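You operate a simulated robot arm through the tools that you are given. There is no shell and no other tool. Be economical: measure what you need, move in short steps, check, and stop when the job is done.

You are at the controls of a simulated robot arm. One attempt, no reset.

Task
Put things in order on the filling bench top. At the end: the tall green bottle is on the cream wrapped box (marked "CEDAR"); the tiny yellow-ringed beaker stands where the tall green bottle stood; the brown bottle (marked "PINE") from the filling bench top stands on top of the ribbon spool; the short pink bottle is on the orange refill tray; whatever was shut is shut again. Leave all else as you found it, and nothing knocked over.

Only the result counts: the job must be done as asked and must still hold three seconds after the hand-in. Knocking over, shifting, dropping, spilling or breaking anything else fails it.

Robot
A 6-joint arm with a two-finger parallel gripper, fixed in place. Base frame: the origin is at the foot of the arm, x ahead of it, y to its left, z up; the work surface is at about z = 0.75. Lengths are in m, angles in degrees, forces in N, time in s.
With the tool pointing down near the work surface it reaches from about 0.18 to 0.64 m from the base axis. Its first joint turns from -66.0 to 66.0 degrees. Payload 2.7 kg.
Tool frame: the origin (TCP) lies between the finger pads and is the grasp point; the fingertips stand 0.023 m ahead of it; z points along the fingers, y is the line along which they close. The gripper opens to 0.094 m. The fingers are 0.038 m wide and 0.01 m thick; the gripper's body (0.054 by 0.096 m) begins 0.039 m behind the TCP.
Orientation is that of the tool frame in the base frame, as [roll, pitch, yaw] about the fixed x, y, z axes, in that order (R = Rz(yaw) Ry(pitch) Rx(roll)). With the fingers straight down and closing along the base's y, the tool's x points along the base's -x, its y along +y and its z along -z.

Tools
- The arm moves only by the tool play_rows. Its argument "rows" is a list of rows, each a list of 7 numbers: the shift along the base's x, y, z in m, then the turn, a rotation vector about the base's x, y, z in degrees, then the opening, from 0 (shut) to 1 (fully open). In form: [[tx, ty, tz, rx, ry, rz, grip], ...]. A call has 1 to 20 rows; each row is the pose to reach, as a shift and turn from the pose commanded when the call began. A row lasts 0.2 s, in which the tool goes at most 0.05 m and 8.6 degrees; a call with a longer step from one row to the next is refused whole, and so is a gripper value outside its range. Where a pose cannot be reached the arm comes as near as it can. A force on the tool above 40 N (or 10 N above the force at the start of the call, whichever is more), or a blocked arm, ends the call early, and 0.2 s more pass. The fingers move at their own pace (about 0.045 m/s each) and stop on an object; they squeeze with about 32 N. The grip force told is the motor's: it shows also when the fingers shut on nothing. Time passes only in rows, and 0.2 s behind the last, so rows that repeat a pose let the fingers close. It gives the time, the measured TCP pose, the force on the tool (base axes), the opening and the grip force at its end, in the units of the frame above (readings bear some noise), and new pictures: "show" is both (left out), scene, wrist or none.
- Cameras (640 x 400 px; columns grow to the right, rows downward): "scene" is fixed at [0.0683, -0.4173, 1.3934]; the picture's right is [0.84, -0.54, 0.00], its down [-0.34, -0.54, -0.77] and it looks along [0.41, 0.65, -0.64] (base axes); focal length 331 px, centre (320, 200). "wrist" rides on the gripper at [0.087, 0.016, -0.074] in the tool frame; the picture's right is [-0.18, 0.98, 0.00], its down [-0.58, -0.11, -0.81] and it looks along [-0.79, -0.15, 0.59] (tool axes); focal length 243 px, centre (320, 200). There is no depth. A picture from a camera that has moved, and an enlarged one, comes with that camera's place and axes in the base frame and with its lens. The place of the scene camera against the robot may be out by one fixed shift of up to 0.012 m in any direction.
- inspect(camera, box): a new picture of the part [left, top, right, bottom] of that camera's present view, enlarged. No time passes.
- close_job(): hands the job in; it is judged then, once.

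Work in short steps. Places have to be worked out from the pictures, the camera data and where the tool is seen: move nearer, look again, correct. Check each grasp and each placing, and mend what went wrong. You have 120 turns and 170 pictures in all, those below and enlarged ones among them. Open the gripper and draw the arm clear of the work before you hand the job in, unless the task says otherwise; then end with one line.

The tools are called after "Emit:" by a JSON object that holds its "op" and its "data". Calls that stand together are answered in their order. play_rows: Moves the arm, as the interface text tells. Its arguments: {"type":"object","properties":{"rows":{"type":"array","items":{"type":"array","items":{"type":"number"}}},"show":{"type":"string","enum":["both","scene","wrist","none"]}},"required":["rows"]} The other tools are called the same way: inspect (camera, box) takes an enlarged picture of a part of a camera's view; close_job () hands the job in.

At the start:

```text
time: 0.0
eef_pos: [0.3552, 0.1304, 1.0994]
tool_rot: [179.9, 0.2, -179.9]
wrist_force: [-0.4, -0.5, 0.5]
finger_gap: 0.0938
grip_force: 0.1
```

scene: 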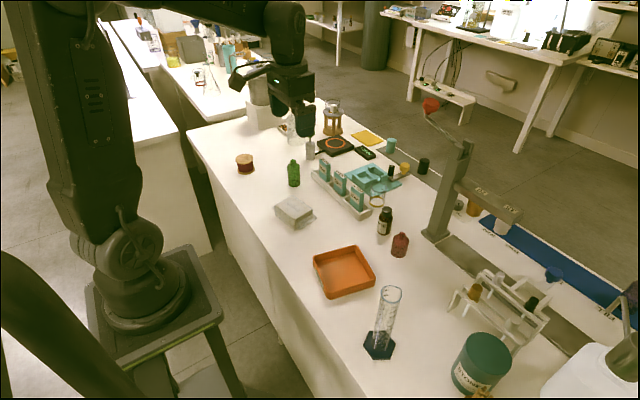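
wrist: 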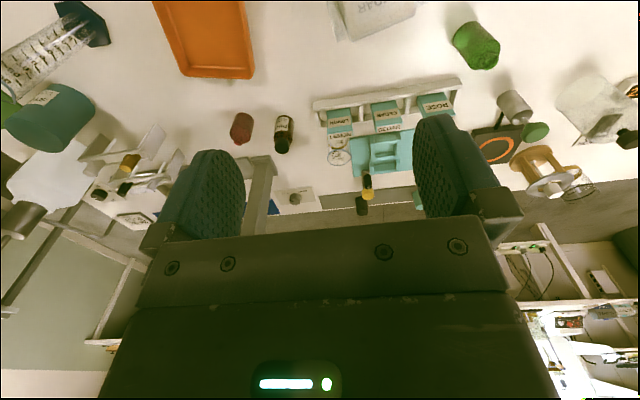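

I'll start by enlarging the main work area of the scene view to identify the objects.

Emit:
{"op": "inspect", "data": {"camera": "scene", "box": [220, 90, 440, 228]}}

Emit:
{"op": "inspect", "data": {"camera": "scene", "box": [260, 180, 480, 318]}}

Emit:
{"op": "inspect", "data": {"camera": "wrist", "box": [220, 0, 640, 220]}}

```text
2.90 times, centred on (330, 159) of scene
camera zoom: at [0.0683, -0.4173, 1.3934], right [0.84, -0.54, 0.0], down [-0.34, -0.54, -0.77], along [0.41, 0.65, -0.64], focal length 960 px, centre (291, 319)
```

zoom: 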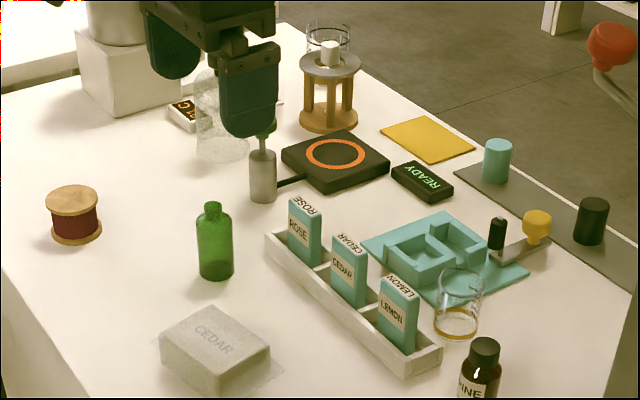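

```text
2.90 times, centred on (370, 249) of scene
camera zoom: at [0.0683, -0.4173, 1.3934], right [0.84, -0.54, 0.0], down [-0.34, -0.54, -0.77], along [0.41, 0.65, -0.64], focal length 960 px, centre (175, 58)
```

zoom: 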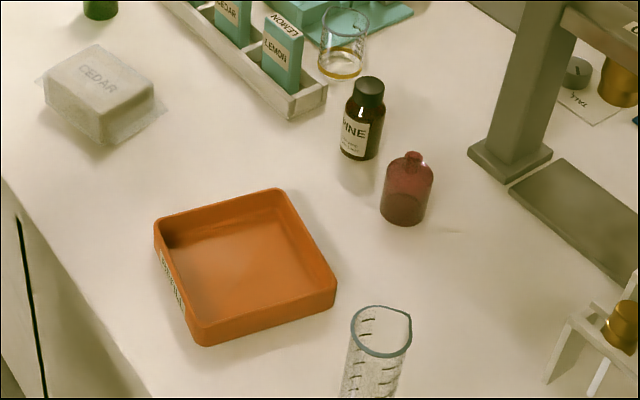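

```text
1.52 times, centred on (430, 110) of wrist
camera zoom: at [0.2698, 0.1466, 1.1734], right [0.18, 0.98, 0.0], down [0.58, -0.11, 0.81], along [0.79, -0.15, -0.59], focal length 370 px, centre (152, 337)
```

zoom: 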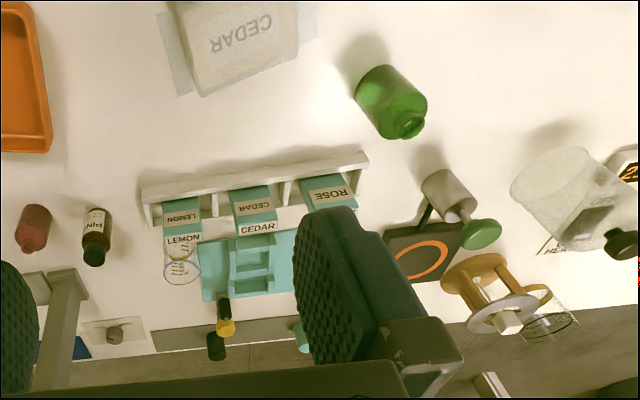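

Everything on the list is visible. By rough triangulation: green (0.46,0.35), box (0.38,0.21), spool (0.35,0.50), beaker (0.61,0.13), pine (0.55,0.025), pink (0.535,-0.055), tray (0.38,-0.03). I'll move above the green bottle and check.

Emit:
{"op": "play_rows", "data": {"rows": [[0.015, 0.031, -0.024, 0, 0, 0, 1], [0.03, 0.062, -0.048, 0, 0, 0, 1], [0.045, 0.093, -0.072, 0, 0, 0, 1], [0.06, 0.124, -0.096, 0, 0, 0, 1], [0.075, 0.155, -0.12, 0, 0, 0, 1], [0.09, 0.186, -0.144, 0, 0, 0, 1], [0.1035, 0.2185, -0.168, 0, 0, 0, 1], [0.1035, 0.2185, -0.168, 0, 0, 0, 1]]}}

```text
time: 1.8
eef_pos: [0.4597, 0.3495, 0.9296]
tool_rot: [179.9, 0.1, -179.9]
wrist_force: [1.0, 0.4, 0.1]
finger_gap: 0.0941
grip_force: 0.0
camera wrist: at [0.373, 0.3662, 1.0046], right [0.18, 0.98, 0.0], down [0.58, -0.11, 0.81], along [0.79, -0.15, -0.59], focal length 243 px, centre (320, 200)
```

scene: 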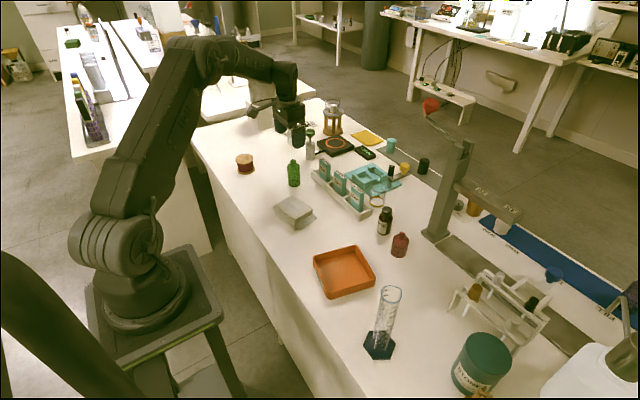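
wrist: 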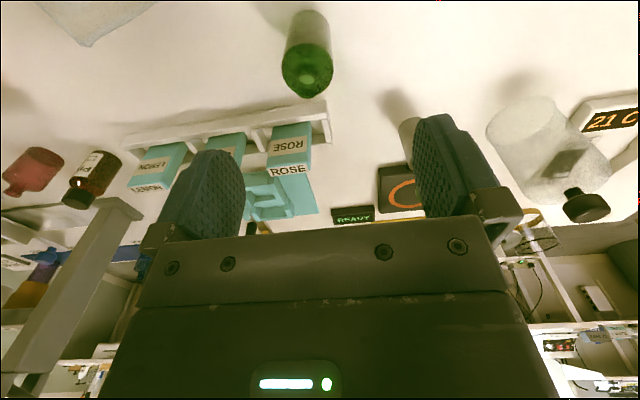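

The wrist view puts the green bottle at about (0.458,0.342), so I'll correct for that and descend most of the way.

Emit:
{"op": "play_rows", "data": {"rows": [[-0.001, -0.007, -0.03, 0, 0, 0, 1], [-0.001, -0.0075, -0.06, 0, 0, 0, 1], [-0.001, -0.0075, -0.08, 0, 0, 0, 1], [-0.001, -0.0075, -0.08, 0, 0, 0, 1]]}}

```text
time: 2.8
eef_pos: [0.4591, 0.3422, 0.8506]
tool_rot: [180.0, 0.1, -179.9]
wrist_force: [0.1, -0.9, 0.0]
finger_gap: 0.0937
grip_force: 0.0
camera wrist: at [0.3724, 0.3583, 0.9252], right [0.18, 0.98, 0.0], down [0.58, -0.11, 0.81], along [0.79, -0.15, -0.59], focal length 243 px, centre (320, 200)
```

scene: 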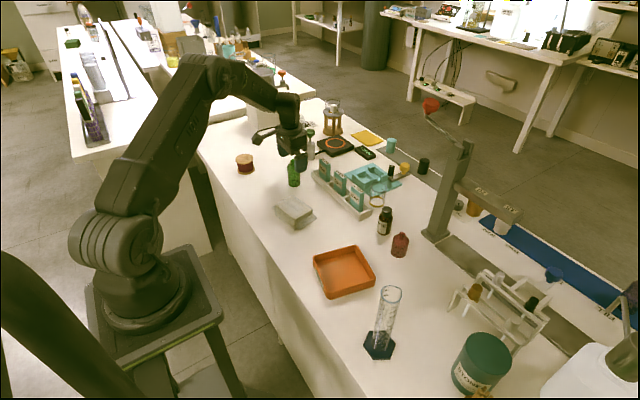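
wrist: 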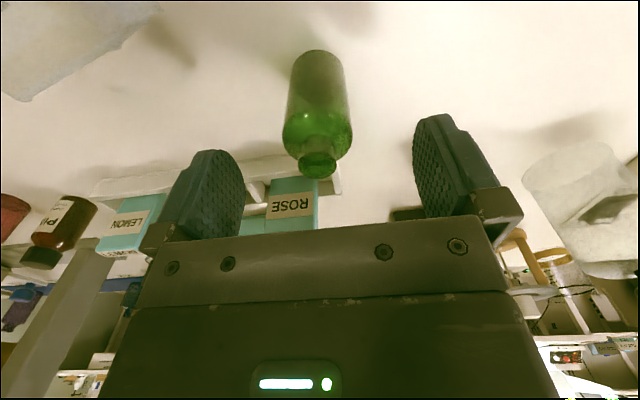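

The bottle is centred at about (0.461,0.341) with its top near 0.835. I'll descend to z=0.803 and close.

Emit:
{"op": "play_rows", "data": {"rows": [[0.002, -0.001, -0.025, 0, 0, 0, 1], [0.002, -0.001, -0.048, 0, 0, 0, 1], [0.002, -0.001, -0.048, 0, 0, 0, 1], [0.002, -0.001, -0.048, 0, 0, 0, 0.3], [0.002, -0.001, -0.048, 0, 0, 0, 0.3], [0.002, -0.001, -0.048, 0, 0, 0, 0.3], [0.002, -0.001, -0.048, 0, 0, 0, 0.3], [0.002, -0.001, -0.048, 0, 0, 0, 0.3]]}}

```text
time: 4.6
eef_pos: [0.4603, 0.3409, 0.8034]
tool_rot: [179.9, 0.2, -179.9]
wrist_force: [-0.2, -0.4, 0.4]
finger_gap: 0.0405
grip_force: 32.5
camera wrist: at [0.3747, 0.3579, 0.8779], right [0.18, 0.98, 0.0], down [0.58, -0.11, 0.81], along [0.79, -0.15, -0.59], focal length 243 px, centre (320, 200)
```

scene: 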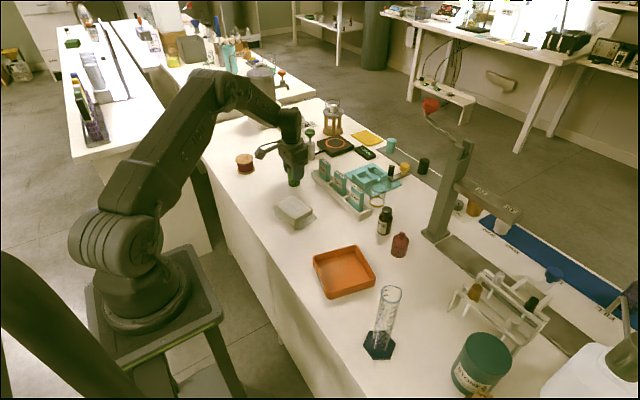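
wrist: 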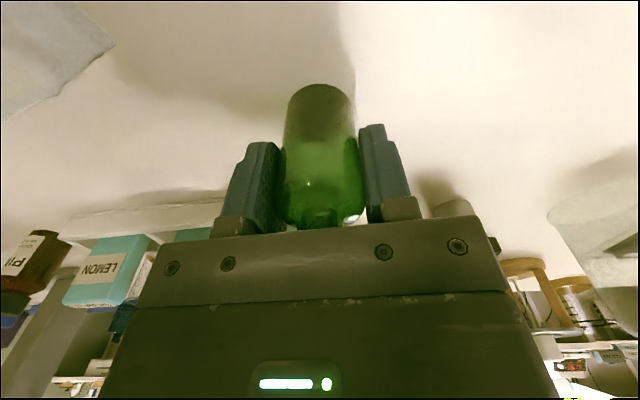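

The grip is solid at a 0.0405 gap. I'll lift and move back to a point where the wrist camera can see the box.

Emit:
{"op": "play_rows", "data": {"rows": [[0, 0, 0.03, 0, 0, 0, 0.3], [0, 0, 0.07, 0, 0, 0, 0.3], [-0.01, -0.01, 0.11, 0, 0, 0, 0.3], [-0.045, -0.02, 0.14, 0, 0, 0, 0.3], [-0.08, -0.03, 0.16, 0, 0, 0, 0.3], [-0.11, -0.04, 0.16, 0, 0, 0, 0.3], [-0.11, -0.04, 0.16, 0, 0, 0, 0.3]]}}

```text
time: 6.2
eef_pos: [0.3496, 0.2997, 0.9634]
tool_rot: [180.0, 0.2, -180.0]
wrist_force: [0.1, -0.3, -1.5]
finger_gap: 0.0403
grip_force: 32.0
camera wrist: at [0.2634, 0.3163, 1.0382], right [0.18, 0.98, 0.0], down [0.58, -0.11, 0.81], along [0.79, -0.15, -0.59], focal length 243 px, centre (320, 200)
```

scene: 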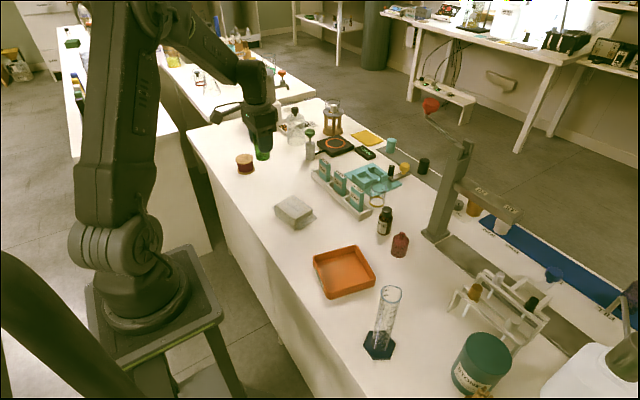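
wrist: 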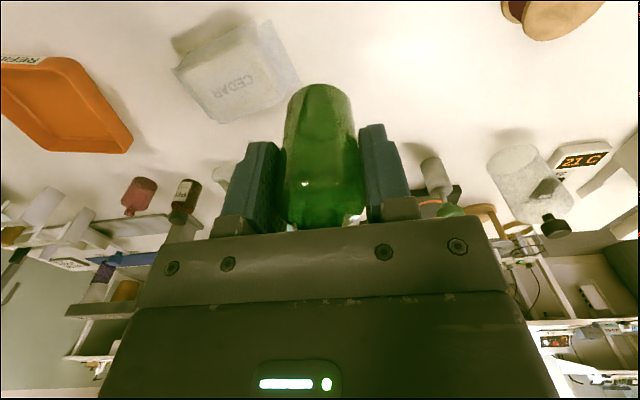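

Emit:
{"op": "inspect", "data": {"camera": "wrist", "box": [150, 0, 310, 100]}}

Emit:
{"op": "inspect", "data": {"camera": "wrist", "box": [0, 30, 250, 230]}}

Emit:
{"op": "inspect", "data": {"camera": "scene", "box": [260, 180, 330, 240]}}

```text
4.00 times, centred on (230, 50) of wrist
camera zoom: at [0.2634, 0.3163, 1.0382], right [0.18, 0.98, 0.0], down [0.58, -0.11, 0.81], along [0.79, -0.15, -0.59], focal length 970 px, centre (680, 800)
```

zoom: 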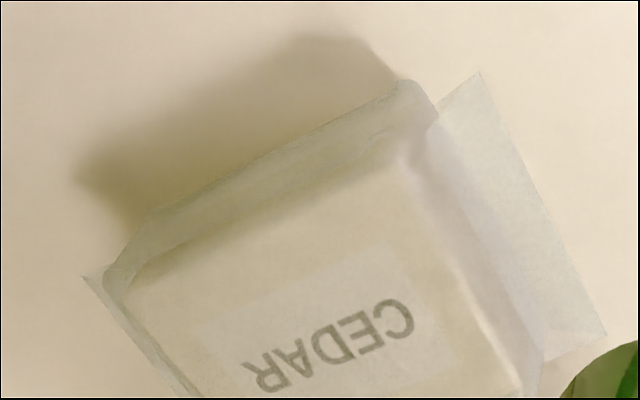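

```text
2.00 times, centred on (125, 130) of wrist
camera zoom: at [0.2634, 0.3163, 1.0382], right [0.18, 0.98, 0.0], down [0.58, -0.11, 0.81], along [0.79, -0.15, -0.59], focal length 485 px, centre (710, 340)
```

zoom: 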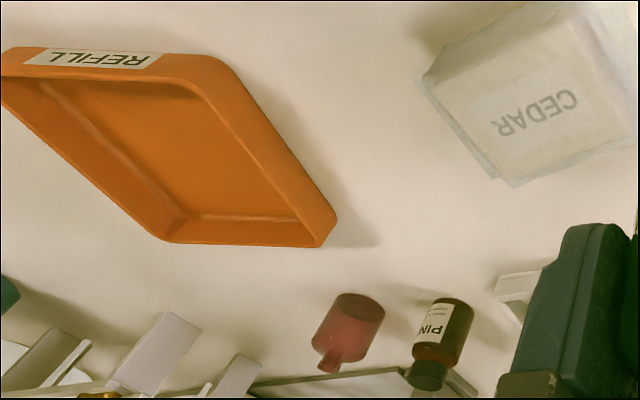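

```text
6.67 times, centred on (295, 210) of scene
camera zoom: at [0.0683, -0.4173, 1.3934], right [0.84, -0.54, 0.0], down [-0.34, -0.54, -0.77], along [0.41, 0.65, -0.64], focal length 2207 px, centre (487, 133)
```

zoom: 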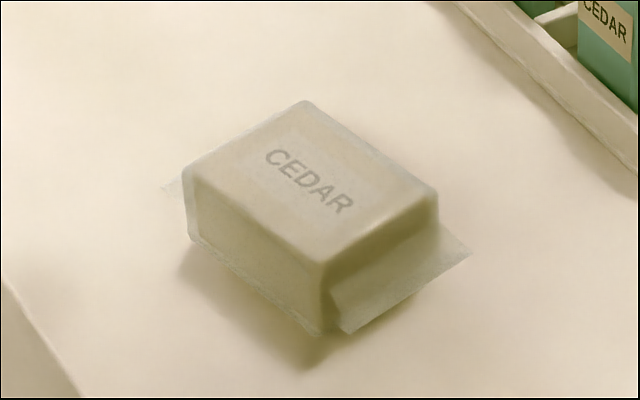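

The box top centre is about (0.379,0.200) with its top at about z 0.79. I'll carry the bottle above it and lower to just over it.

Emit:
{"op": "play_rows", "data": {"rows": [[0.01, -0.035, 0, 0, 0, 0, 0.3], [0.02, -0.07, -0.015, 0, 0, 0, 0.3], [0.029, -0.1, -0.05, 0, 0, 0, 0.3], [0.029, -0.1, -0.085, 0, 0, 0, 0.3], [0.029, -0.1, -0.1, 0, 0, 0, 0.3], [0.029, -0.1, -0.1, 0, 0, 0, 0.3]]}}

Emit:
{"op": "inspect", "data": {"camera": "scene", "box": [250, 130, 350, 240]}}

```text
time: 7.6
eef_pos: [0.3802, 0.2006, 0.8625]
tool_rot: [179.9, 0.0, -179.9]
wrist_force: [1.0, 0.1, -1.4]
finger_gap: 0.0401
grip_force: 32.5
camera wrist: at [0.2947, 0.2174, 0.937], right [0.18, 0.98, 0.0], down [0.58, -0.11, 0.81], along [0.79, -0.15, -0.59], focal length 243 px, centre (320, 200)
```

scene: 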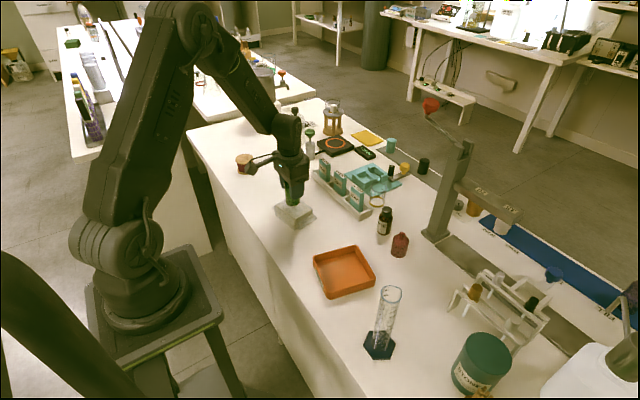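
wrist: 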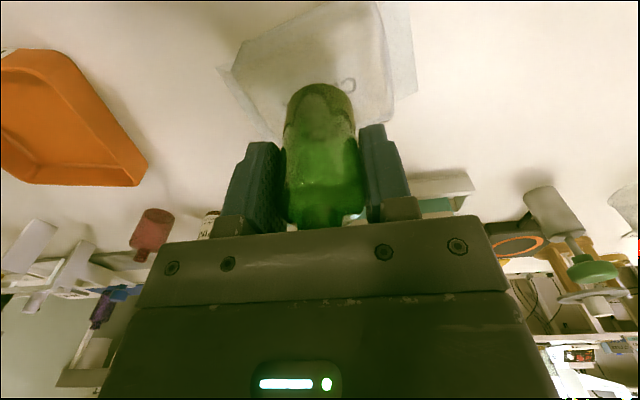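

```text
3.64 times, centred on (300, 185) of scene
camera zoom: at [0.0683, -0.4173, 1.3934], right [0.84, -0.54, 0.0], down [-0.34, -0.54, -0.77], along [0.41, 0.65, -0.64], focal length 1204 px, centre (393, 254)
```

zoom: 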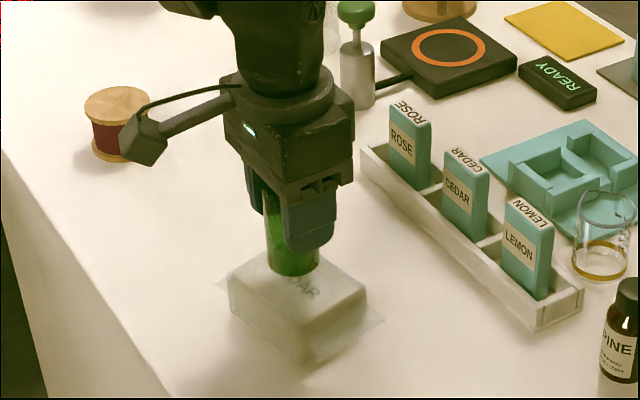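

Alignment is close. I'll shift it a few mm toward the front and lower until it touches the box.

Emit:
{"op": "play_rows", "data": {"rows": [[-0.003, -0.003, -0.008, 0, 0, 0, 0.3], [-0.003, -0.003, -0.012, 0, 0, 0, 0.3], [-0.003, -0.003, -0.015, 0, 0, 0, 0.3], [-0.003, -0.003, -0.017, 0, 0, 0, 0.3]]}}

Emit:
{"op": "inspect", "data": {"camera": "scene", "box": [260, 170, 330, 240]}}

```text
time: 8.6
eef_pos: [0.3773, 0.1968, 0.8462]
tool_rot: [179.8, 0.1, -179.9]
wrist_force: [0.4, 0.5, -1.5]
finger_gap: 0.0403
grip_force: 32.4
camera wrist: at [0.291, 0.2141, 0.9206], right [0.18, 0.98, 0.0], down [0.58, -0.11, 0.81], along [0.79, -0.15, -0.59], focal length 243 px, centre (320, 200)
```

scene: 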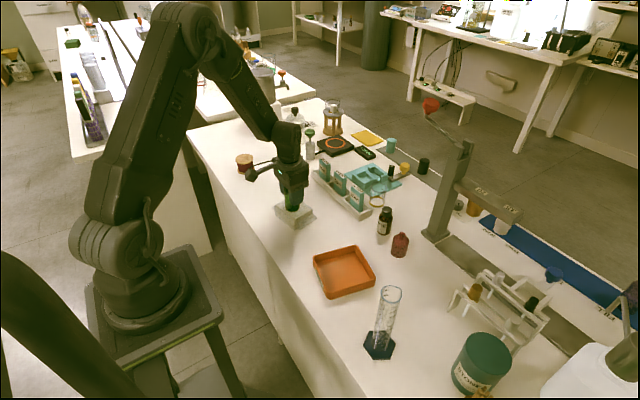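
wrist: 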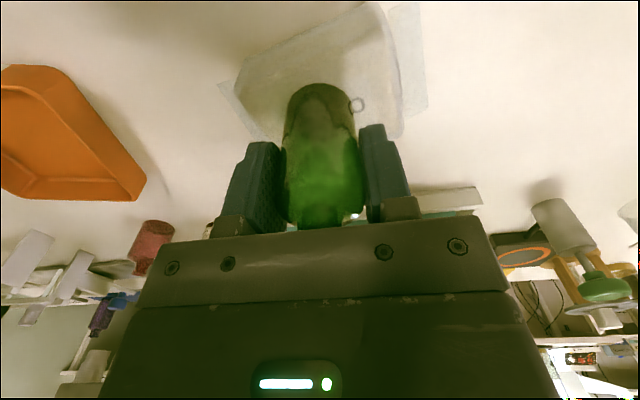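

```text
5.71 times, centred on (295, 205) of scene
camera zoom: at [0.0683, -0.4173, 1.3934], right [0.84, -0.54, 0.0], down [-0.34, -0.54, -0.77], along [0.41, 0.65, -0.64], focal length 1892 px, centre (463, 171)
```

zoom: 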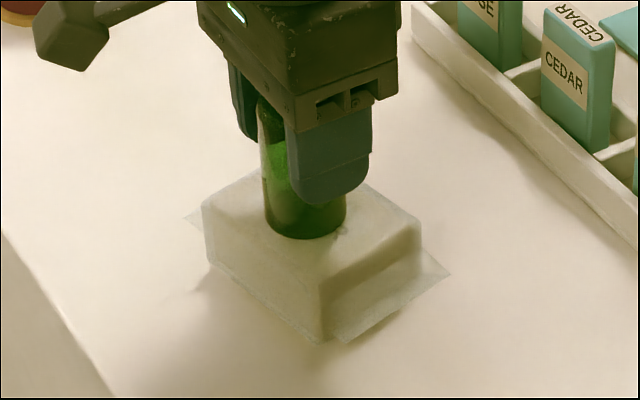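

It's well centred. I'll step down in small increments to feel for contact.

Emit:
{"op": "play_rows", "data": {"rows": [[0, 0, -0.001, 0, 0, 0, 0.3], [0, 0, -0.002, 0, 0, 0, 0.3], [0, 0, -0.002, 0, 0, 0, 0.3]], "show": "none"}}

```text
time: 9.4
eef_pos: [0.3776, 0.1976, 0.8451]
tool_rot: [179.8, 0.2, -179.9]
wrist_force: [-1.8, -1.8, 8.3]
finger_gap: 0.0401
grip_force: 31.7
```

Contact registers at 8 N up. I'll release and then rise straight up.

Emit:
{"op": "play_rows", "data": {"rows": [[0, 0, -0.001, 0, 0, 0, 0.6], [0, 0, -0.001, 0, 0, 0, 1], [0, 0, -0.001, 0, 0, 0, 1], [0, 0, 0, 0, 0, 0, 1], [0, 0, 0.03, 0, 0, 0, 1], [0, 0, 0.06, 0, 0, 0, 1], [0, 0, 0.09, 0, 0, 0, 1], [-0.01, 0, 0.12, 0, 0, 0, 1]]}}

Emit:
{"op": "inspect", "data": {"camera": "scene", "box": [260, 170, 330, 240]}}

```text
time: 11.2
eef_pos: [0.3672, 0.197, 0.9645]
tool_rot: [179.8, 0.2, -179.9]
wrist_force: [-0.6, -0.6, 0.0]
finger_gap: 0.0938
grip_force: 0.1
camera wrist: at [0.2811, 0.2137, 1.0405], right [0.18, 0.98, 0.0], down [0.58, -0.11, 0.81], along [0.79, -0.15, -0.59], focal length 243 px, centre (320, 200)
```

scene: 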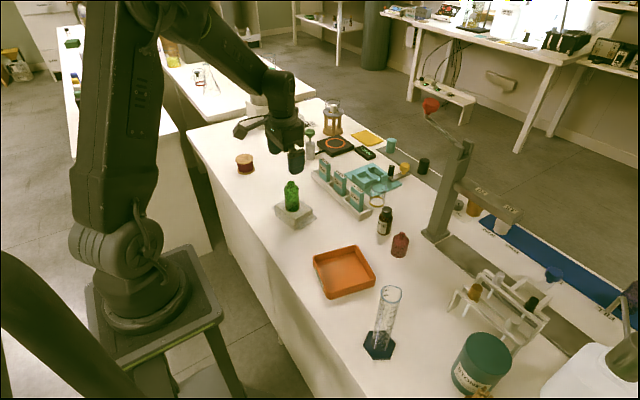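
wrist: 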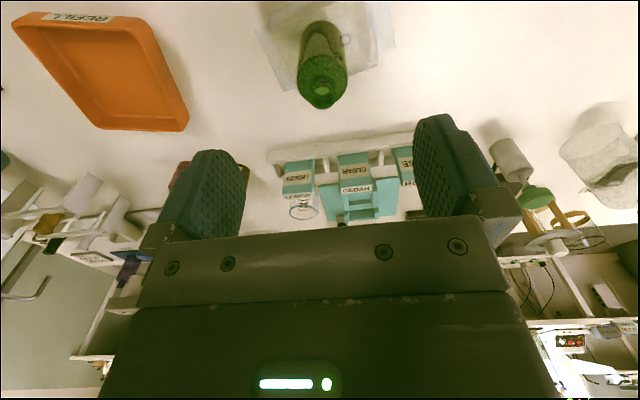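

```text
5.71 times, centred on (295, 205) of scene
camera zoom: at [0.0683, -0.4173, 1.3934], right [0.84, -0.54, 0.0], down [-0.34, -0.54, -0.77], along [0.41, 0.65, -0.64], focal length 1892 px, centre (463, 171)
```

zoom: 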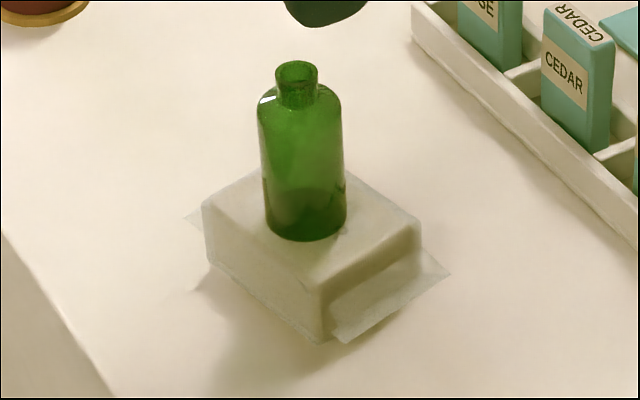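

Green is done. Next I'll move at height to near the beaker to locate it.

Emit:
{"op": "play_rows", "data": {"rows": [[0.04, -0.015, 0, 0, 0, 0, 1], [0.08, -0.03, 0, 0, 0, 0, 1], [0.12, -0.045, 0, 0, 0, 0, 1], [0.16, -0.06, 0, 0, 0, 0, 1], [0.2, -0.075, 0, 0, 0, 0, 1], [0.21, -0.077, 0, 0, 0, 0, 1]]}}

Emit:
{"op": "inspect", "data": {"camera": "wrist", "box": [160, 0, 480, 200]}}

```text
time: 12.6
eef_pos: [0.5773, 0.1191, 0.9631]
tool_rot: [-179.9, -0.1, -179.9]
wrist_force: [0.4, 0.4, -0.1]
finger_gap: 0.0937
grip_force: 0.1
camera wrist: at [0.4909, 0.1361, 1.038], right [0.18, 0.98, 0.0], down [0.58, -0.11, 0.81], along [0.79, -0.15, -0.59], focal length 243 px, centre (320, 200)
```

scene: 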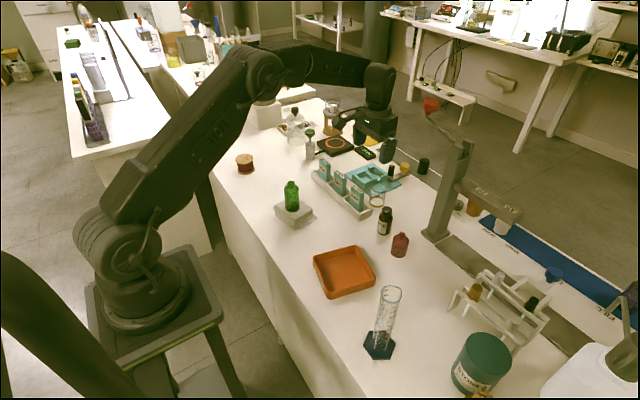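
wrist: 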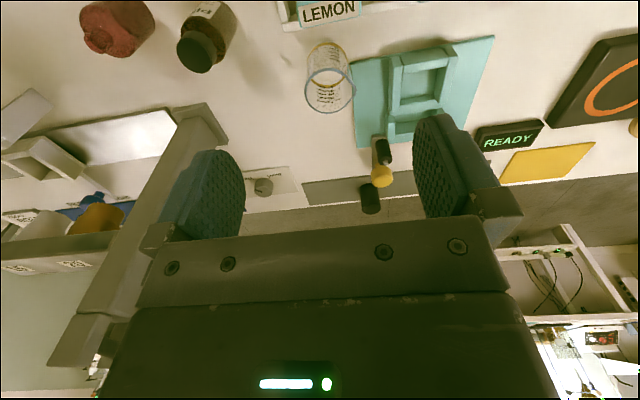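

```text
2.00 times, centred on (320, 100) of wrist
camera zoom: at [0.4909, 0.1361, 1.038], right [0.18, 0.98, 0.0], down [0.58, -0.11, 0.81], along [0.79, -0.15, -0.59], focal length 485 px, centre (320, 400)
```

zoom: 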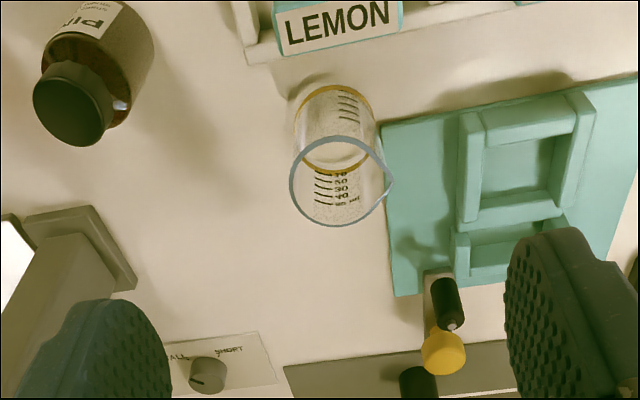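

The beaker is at about (0.619,0.120), rim z≈0.808, with the spout toward +y. To keep the finger off the spout I'll yaw the tool +25°, narrow the opening, and hover above it.

Emit:
{"op": "play_rows", "data": {"rows": [[0.014, 0, -0.02, 0, 0, 8.3, 0.85], [0.028, 0, -0.04, 0, 0, 16.6, 0.72], [0.041, 0.0005, -0.06, 0, 0, 25, 0.72], [0.041, 0.0005, -0.085, 0, 0, 25, 0.72], [0.041, 0.0005, -0.085, 0, 0, 25, 0.72]]}}

Emit:
{"op": "inspect", "data": {"camera": "wrist", "box": [160, 50, 480, 250]}}

Emit:
{"op": "inspect", "data": {"camera": "scene", "box": [320, 110, 440, 220]}}

```text
time: 13.8
eef_pos: [0.6189, 0.1199, 0.8787]
tool_rot: [179.9, 0.1, -154.9]
wrist_force: [-0.3, 1.0, -0.2]
finger_gap: 0.0676
grip_force: 0.1
camera wrist: at [0.5339, 0.0982, 0.9536], right [-0.25, 0.97, 0.0], down [0.57, 0.15, 0.81], along [0.78, 0.2, -0.59], focal length 243 px, centre (320, 200)
```

scene: 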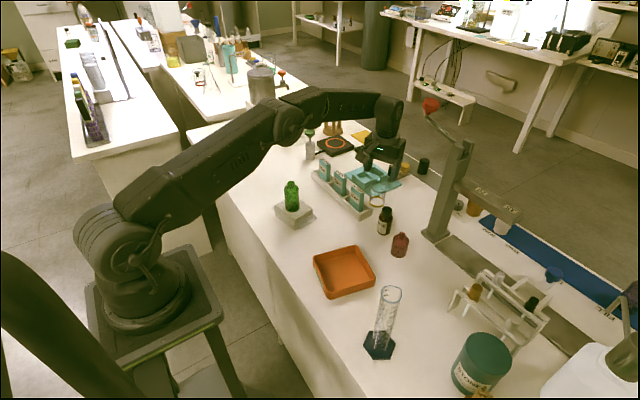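
wrist: 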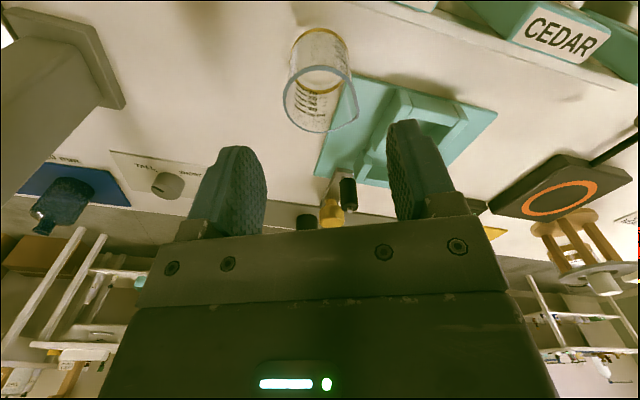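

```text
2.00 times, centred on (320, 150) of wrist
camera zoom: at [0.5339, 0.0982, 0.9536], right [-0.25, 0.97, 0.0], down [0.57, 0.15, 0.81], along [0.78, 0.2, -0.59], focal length 485 px, centre (320, 300)
```

zoom: 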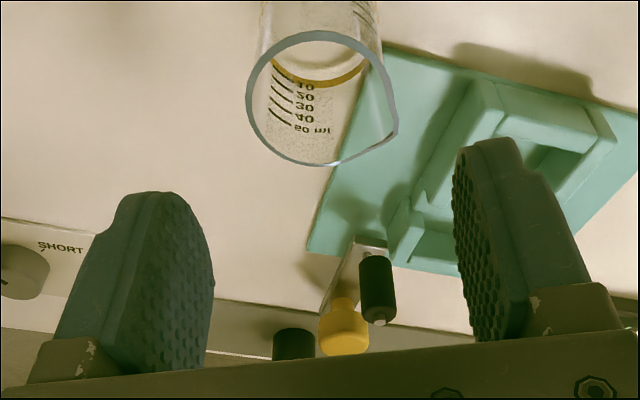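

```text
3.64 times, centred on (380, 165) of scene
camera zoom: at [0.0683, -0.4173, 1.3934], right [0.84, -0.54, 0.0], down [-0.34, -0.54, -0.77], along [0.41, 0.65, -0.64], focal length 1204 px, centre (102, 327)
```

zoom: 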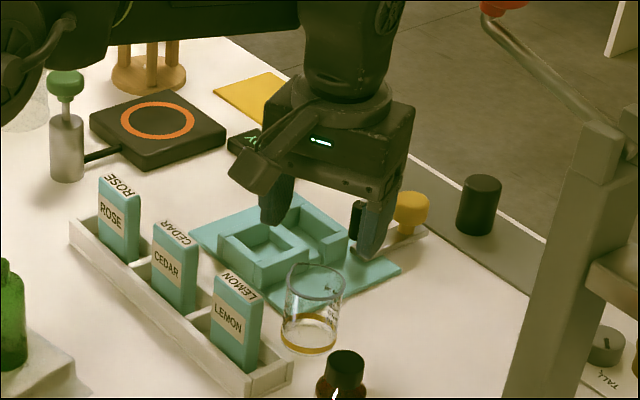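

The spout still sticks out about 9 mm, some 25–30° off the closing axis. I'll yaw 9° more, shift slightly forward and lower to z=0.84 to check clearance.

Emit:
{"op": "play_rows", "data": {"rows": [[0.002, -0.001, 0, 0, 0, 5, 0.68], [0.003, -0.001, -0.015, 0, 0, 9, 0.68], [0.003, -0.001, -0.037, 0, 0, 9, 0.68], [0.003, -0.001, -0.037, 0, 0, 9, 0.68]]}}

Emit:
{"op": "inspect", "data": {"camera": "wrist", "box": [160, 50, 480, 250]}}

Emit:
{"op": "inspect", "data": {"camera": "scene", "box": [330, 130, 430, 220]}}

```text
time: 14.8
eef_pos: [0.6196, 0.1183, 0.8427]
tool_rot: [179.9, 0.1, -145.9]
wrist_force: [0.3, 0.0, -0.2]
finger_gap: 0.064
grip_force: 0.0
camera wrist: at [0.541, 0.0839, 0.9172], right [-0.4, 0.92, 0.0], down [0.54, 0.23, 0.81], along [0.74, 0.32, -0.59], focal length 243 px, centre (320, 200)
```

scene: 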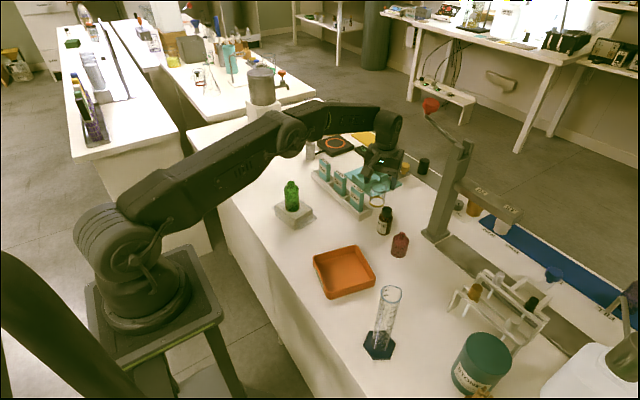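
wrist: 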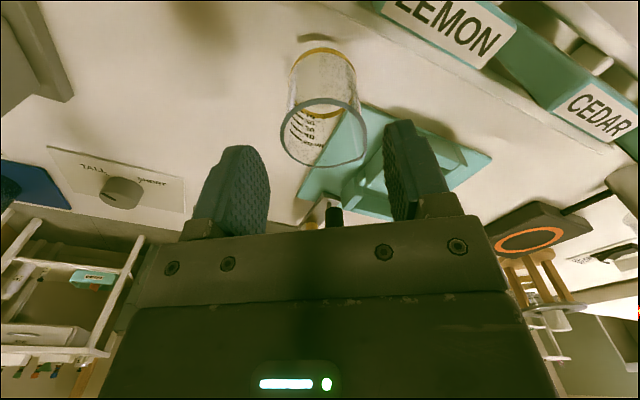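

```text
2.00 times, centred on (320, 150) of wrist
camera zoom: at [0.541, 0.0839, 0.9172], right [-0.4, 0.92, 0.0], down [0.54, 0.23, 0.81], along [0.74, 0.32, -0.59], focal length 485 px, centre (320, 300)
```

zoom: 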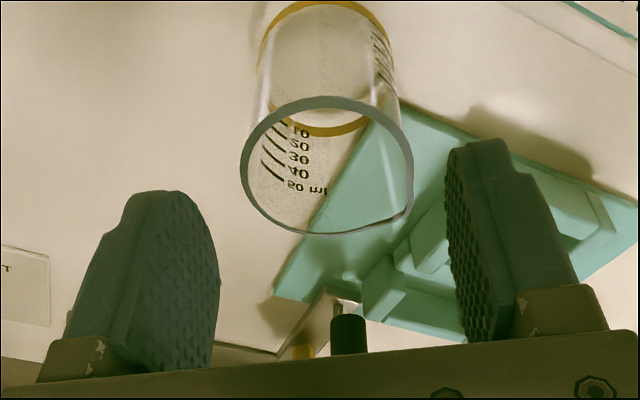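

```text
4.44 times, centred on (380, 175) of scene
camera zoom: at [0.0683, -0.4173, 1.3934], right [0.84, -0.54, 0.0], down [-0.34, -0.54, -0.77], along [0.41, 0.65, -0.64], focal length 1471 px, centre (53, 311)
```

zoom: 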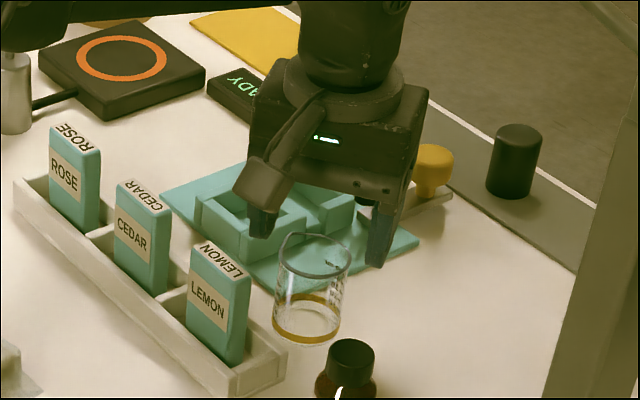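

The spout now lies within the pad line, and the beaker centre (0.619,0.119) matches the TCP. I'll descend to z=0.80 and close gently.

Emit:
{"op": "play_rows", "data": {"rows": [[-0.002, 0.0005, -0.015, 0, 0, 0, 0.68], [-0.002, 0.0005, -0.03, 0, 0, 0, 0.68], [-0.002, 0.0005, -0.042, 0, 0, 0, 0.68], [-0.002, 0.0005, -0.042, 0, 0, 0, 0.68]]}}

Emit:
{"op": "inspect", "data": {"camera": "scene", "box": [330, 130, 430, 220]}}

```text
time: 15.8
eef_pos: [0.6196, 0.12, 0.8001]
tool_rot: [179.9, 0.1, -145.9]
wrist_force: [-0.5, -0.1, 0.3]
finger_gap: 0.064
grip_force: 0.1
camera wrist: at [0.5394, 0.0858, 0.8746], right [-0.4, 0.92, 0.0], down [0.54, 0.23, 0.81], along [0.74, 0.32, -0.59], focal length 243 px, centre (320, 200)
```

scene: 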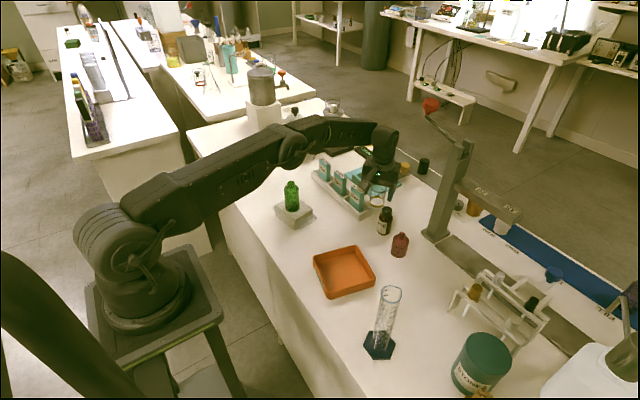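
wrist: 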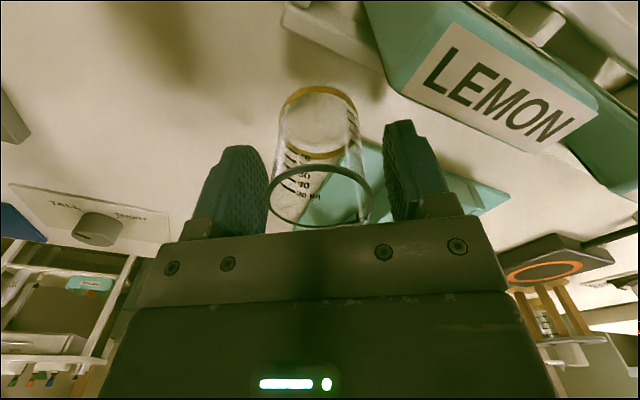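

```text
4.44 times, centred on (380, 175) of scene
camera zoom: at [0.0683, -0.4173, 1.3934], right [0.84, -0.54, 0.0], down [-0.34, -0.54, -0.77], along [0.41, 0.65, -0.64], focal length 1471 px, centre (53, 311)
```

zoom: 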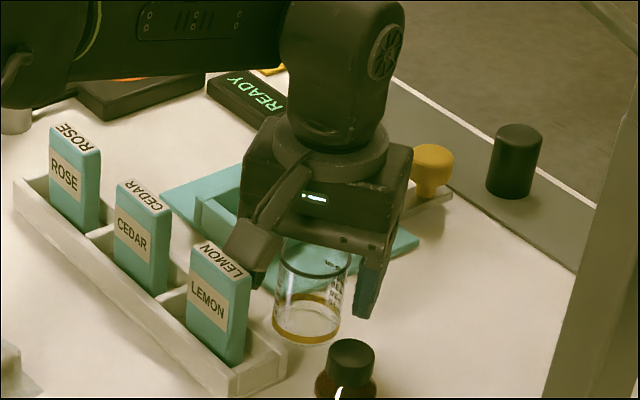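

Clearances hold and the rim is centred between the pads. I'll close the gripper.

Emit:
{"op": "play_rows", "data": {"rows": [[0, 0, 0, 0, 0, 0, 0.45], [0, 0, 0, 0, 0, 0, 0.4], [0, 0, 0, 0, 0, 0, 0.4], [0, 0, 0, 0, 0, 0, 0.4], [0, 0, 0, 0, 0, 0, 0.4]]}}

```text
time: 17.0
eef_pos: [0.6194, 0.1202, 0.8002]
tool_rot: [179.9, 0.1, -145.9]
wrist_force: [-0.3, -0.5, 0.2]
finger_gap: 0.0437
grip_force: 32.0
camera wrist: at [0.5394, 0.0857, 0.8749], right [-0.4, 0.92, 0.0], down [0.54, 0.23, 0.81], along [0.74, 0.32, -0.59], focal length 243 px, centre (320, 200)
```

scene: 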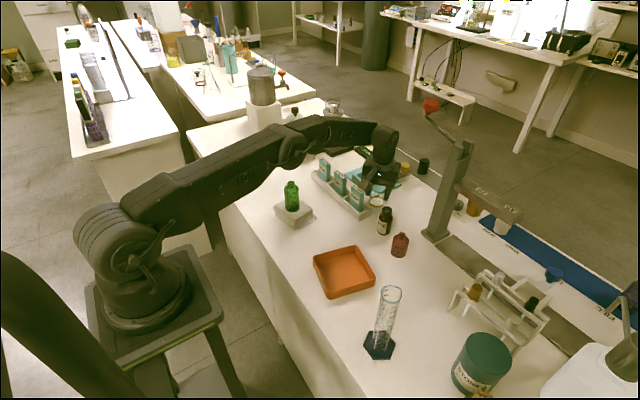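
wrist: 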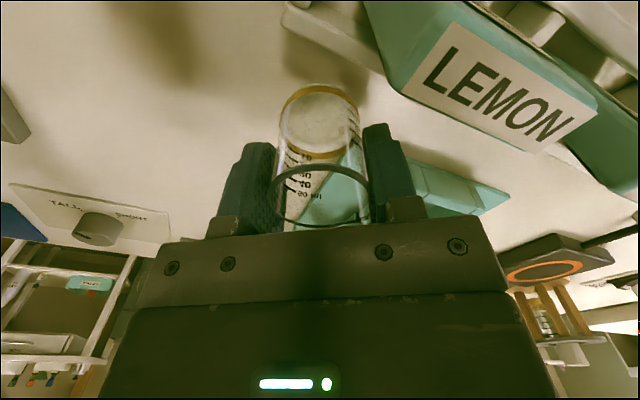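

The beaker is gripped at a 0.0437 gap. I'll lift straight up and carry it to above green's old spot, yawing back on the way.

Emit:
{"op": "play_rows", "data": {"rows": [[0, 0, 0.02, 0, 0, 0, 0.4], [0, 0, 0.05, 0, 0, 0, 0.4], [-0.005, 0, 0.09, 0, 0, 0, 0.4], [-0.02, 0.02, 0.125, 0, 0, 0, 0.4], [-0.05, 0.05, 0.14, 0, 0, -8, 0.4], [-0.08, 0.085, 0.14, 0, 0, -16, 0.4], [-0.11, 0.12, 0.14, 0, 0, -24, 0.4], [-0.135, 0.16, 0.14, 0, 0, -32, 0.4], [-0.15, 0.2, 0.13, 0, 0, -34, 0.4], [-0.159, 0.221, 0.1, 0, 0, -34, 0.4], [-0.159, 0.221, 0.06, 0, 0, -34, 0.4], [-0.159, 0.221, 0.03, 0, 0, -34, 0.4], [-0.159, 0.221, 0.03, 0, 0, -34, 0.4]]}}

Emit:
{"op": "inspect", "data": {"camera": "scene", "box": [240, 120, 340, 210]}}

```text
time: 19.8
eef_pos: [0.4586, 0.3419, 0.8316]
tool_rot: [179.8, 0.1, -179.8]
wrist_force: [-0.8, -0.4, -0.4]
finger_gap: 0.0434
grip_force: 32.7
camera wrist: at [0.3732, 0.3577, 0.9057], right [0.18, 0.98, 0.0], down [0.58, -0.11, 0.81], along [0.79, -0.15, -0.59], focal length 243 px, centre (320, 200)
```

scene: 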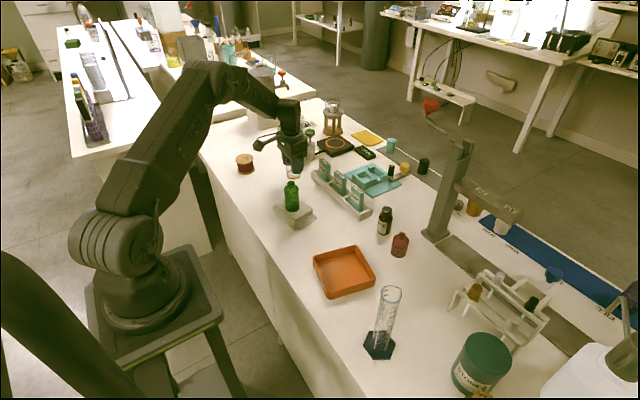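
wrist: 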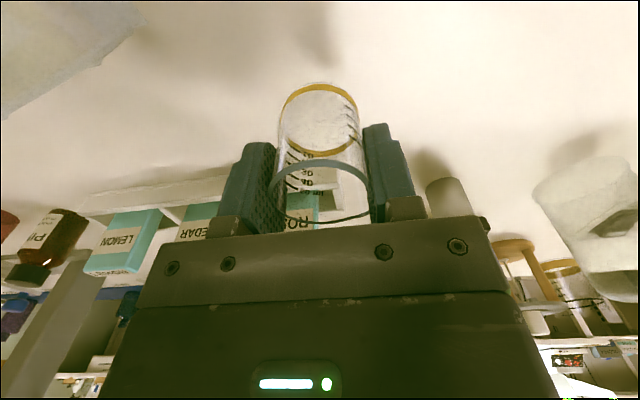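

```text
4.44 times, centred on (290, 165) of scene
camera zoom: at [0.0683, -0.4173, 1.3934], right [0.84, -0.54, 0.0], down [-0.34, -0.54, -0.77], along [0.41, 0.65, -0.64], focal length 1471 px, centre (453, 356)
```

zoom: 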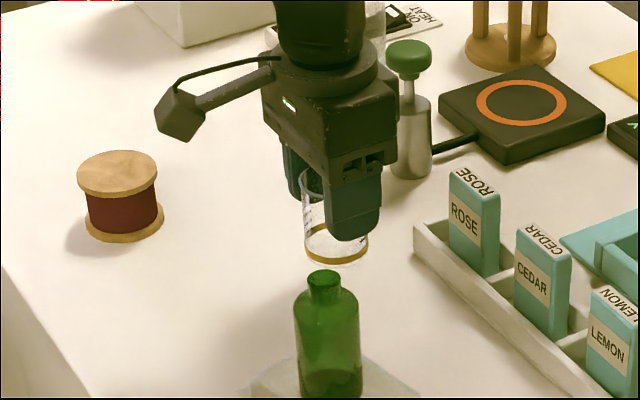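

The beaker base is centred within a couple of mm of where green stood. I'll lower it to table contact.

Emit:
{"op": "play_rows", "data": {"rows": [[-0.001, -0.001, -0.015, 0, 0, 0, 0.4], [-0.001, -0.001, -0.027, 0, 0, 0, 0.4], [-0.001, -0.001, -0.031, 0, 0, 0, 0.4], [-0.001, -0.001, -0.0325, 0, 0, 0, 0.4], [-0.001, -0.001, -0.0325, 0, 0, 0, 0.4]], "show": "wrist"}}

```text
time: 21.0
eef_pos: [0.4601, 0.3415, 0.8006]
tool_rot: [179.7, 0.5, -179.8]
wrist_force: [3.3, 1.7, 17.8]
finger_gap: 0.043
grip_force: 31.8
camera wrist: at [0.3734, 0.3571, 0.8742], right [0.18, 0.98, 0.01], down [0.58, -0.11, 0.81], along [0.8, -0.14, -0.59], focal length 243 px, centre (320, 200)
```

wrist: 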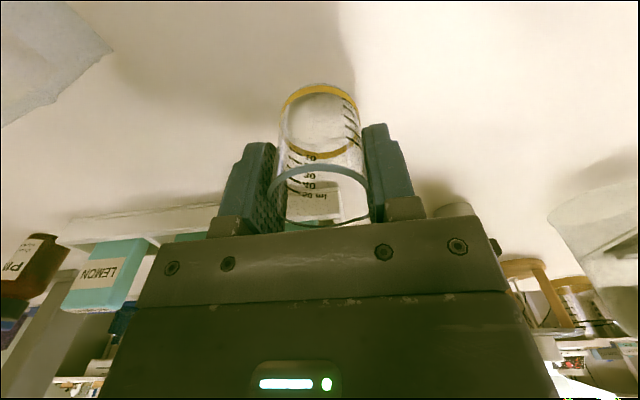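

It's firmly in contact (18 N). I'll ease up 1 mm, open, and rise.

Emit:
{"op": "play_rows", "data": {"rows": [[0, 0, 0.001, 0, 0, 0, 0.4], [0, 0, 0.0015, 0, 0, 0, 0.7], [0, 0, 0.0015, 0, 0, 0, 0.95], [0, 0, 0.0015, 0, 0, 0, 0.95], [0, 0, 0.0015, 0, 0, 0, 0.95], [0, 0, 0.03, 0, 0, 0, 0.95], [0, 0, 0.07, 0, 0, 0, 1], [0, -0.02, 0.11, 0, 0, 0, 1], [0, -0.04, 0.15, 0, 0, 0, 1]]}}

Emit:
{"op": "inspect", "data": {"camera": "scene", "box": [240, 120, 340, 210]}}

```text
time: 23.0
eef_pos: [0.4581, 0.3026, 0.9487]
tool_rot: [179.8, 0.1, -179.8]
wrist_force: [0.2, -0.2, 0.3]
finger_gap: 0.0939
grip_force: 0.1
camera wrist: at [0.3715, 0.3179, 1.0228], right [0.18, 0.98, 0.0], down [0.58, -0.11, 0.81], along [0.79, -0.15, -0.59], focal length 243 px, centre (320, 200)
```

scene: 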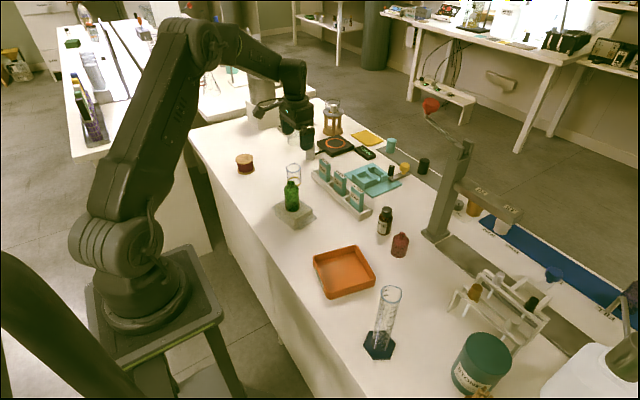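
wrist: 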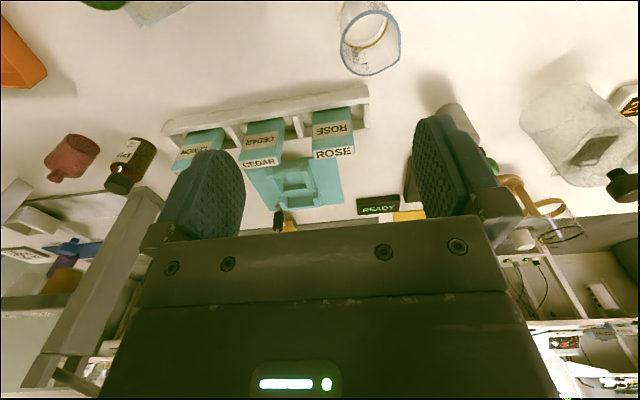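

```text
4.44 times, centred on (290, 165) of scene
camera zoom: at [0.0683, -0.4173, 1.3934], right [0.84, -0.54, 0.0], down [-0.34, -0.54, -0.77], along [0.41, 0.65, -0.64], focal length 1471 px, centre (453, 356)
```

zoom: 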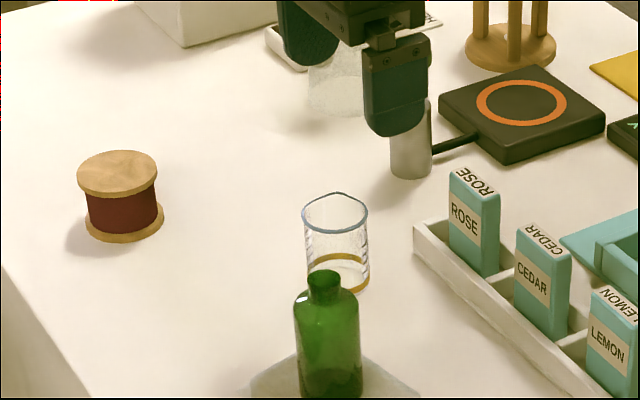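

The beaker is in place. Next I'll move toward the pine bottle and look.

Emit:
{"op": "play_rows", "data": {"rows": [[0.01, -0.04, 0, 0, 0, 0, 1], [0.02, -0.085, 0, 0, 0, 0, 1], [0.03, -0.13, 0, 0, 0, 0, 1], [0.04, -0.175, 0, 0, 0, 0, 1], [0.06, -0.22, 0, 0, 0, 0, 1], [0.075, -0.26, 0, 0, 0, 0, 1], [0.085, -0.28, -0.02, 0, 0, 0, 1], [0.085, -0.28, -0.02, 0, 0, 0, 1]]}}

Emit:
{"op": "inspect", "data": {"camera": "wrist", "box": [160, 0, 480, 200]}}

```text
time: 24.8
eef_pos: [0.544, 0.0186, 0.9299]
tool_rot: [179.9, 0.2, -179.9]
wrist_force: [0.5, -1.3, -0.2]
finger_gap: 0.0939
grip_force: 0.1
camera wrist: at [0.4581, 0.0359, 1.0036], right [0.18, 0.98, 0.0], down [0.58, -0.11, 0.81], along [0.79, -0.15, -0.59], focal length 243 px, centre (320, 200)
```

scene: 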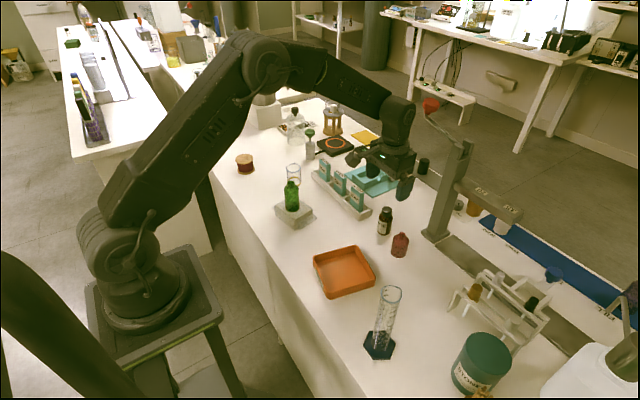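
wrist: 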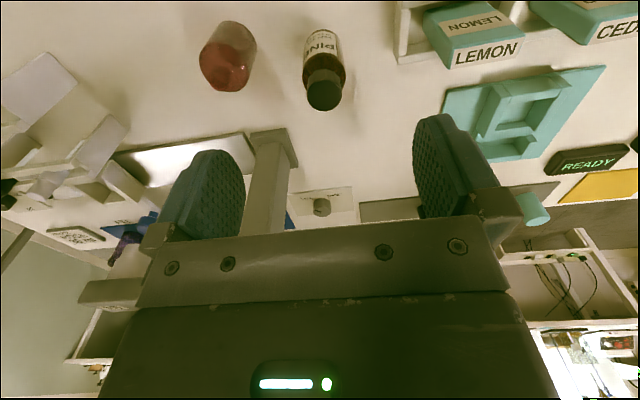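

```text
2.00 times, centred on (320, 100) of wrist
camera zoom: at [0.4581, 0.0359, 1.0036], right [0.18, 0.98, 0.0], down [0.58, -0.11, 0.81], along [0.79, -0.15, -0.59], focal length 485 px, centre (320, 400)
```

zoom: 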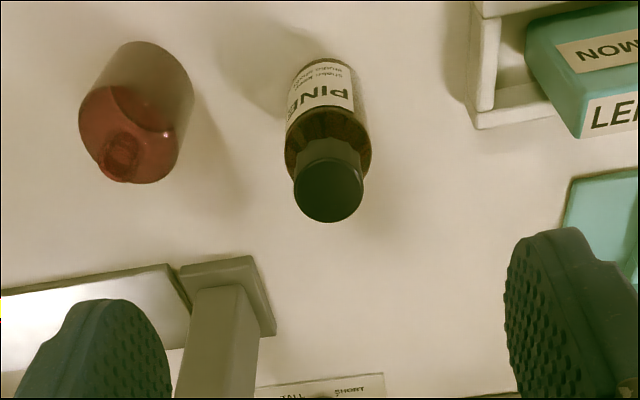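

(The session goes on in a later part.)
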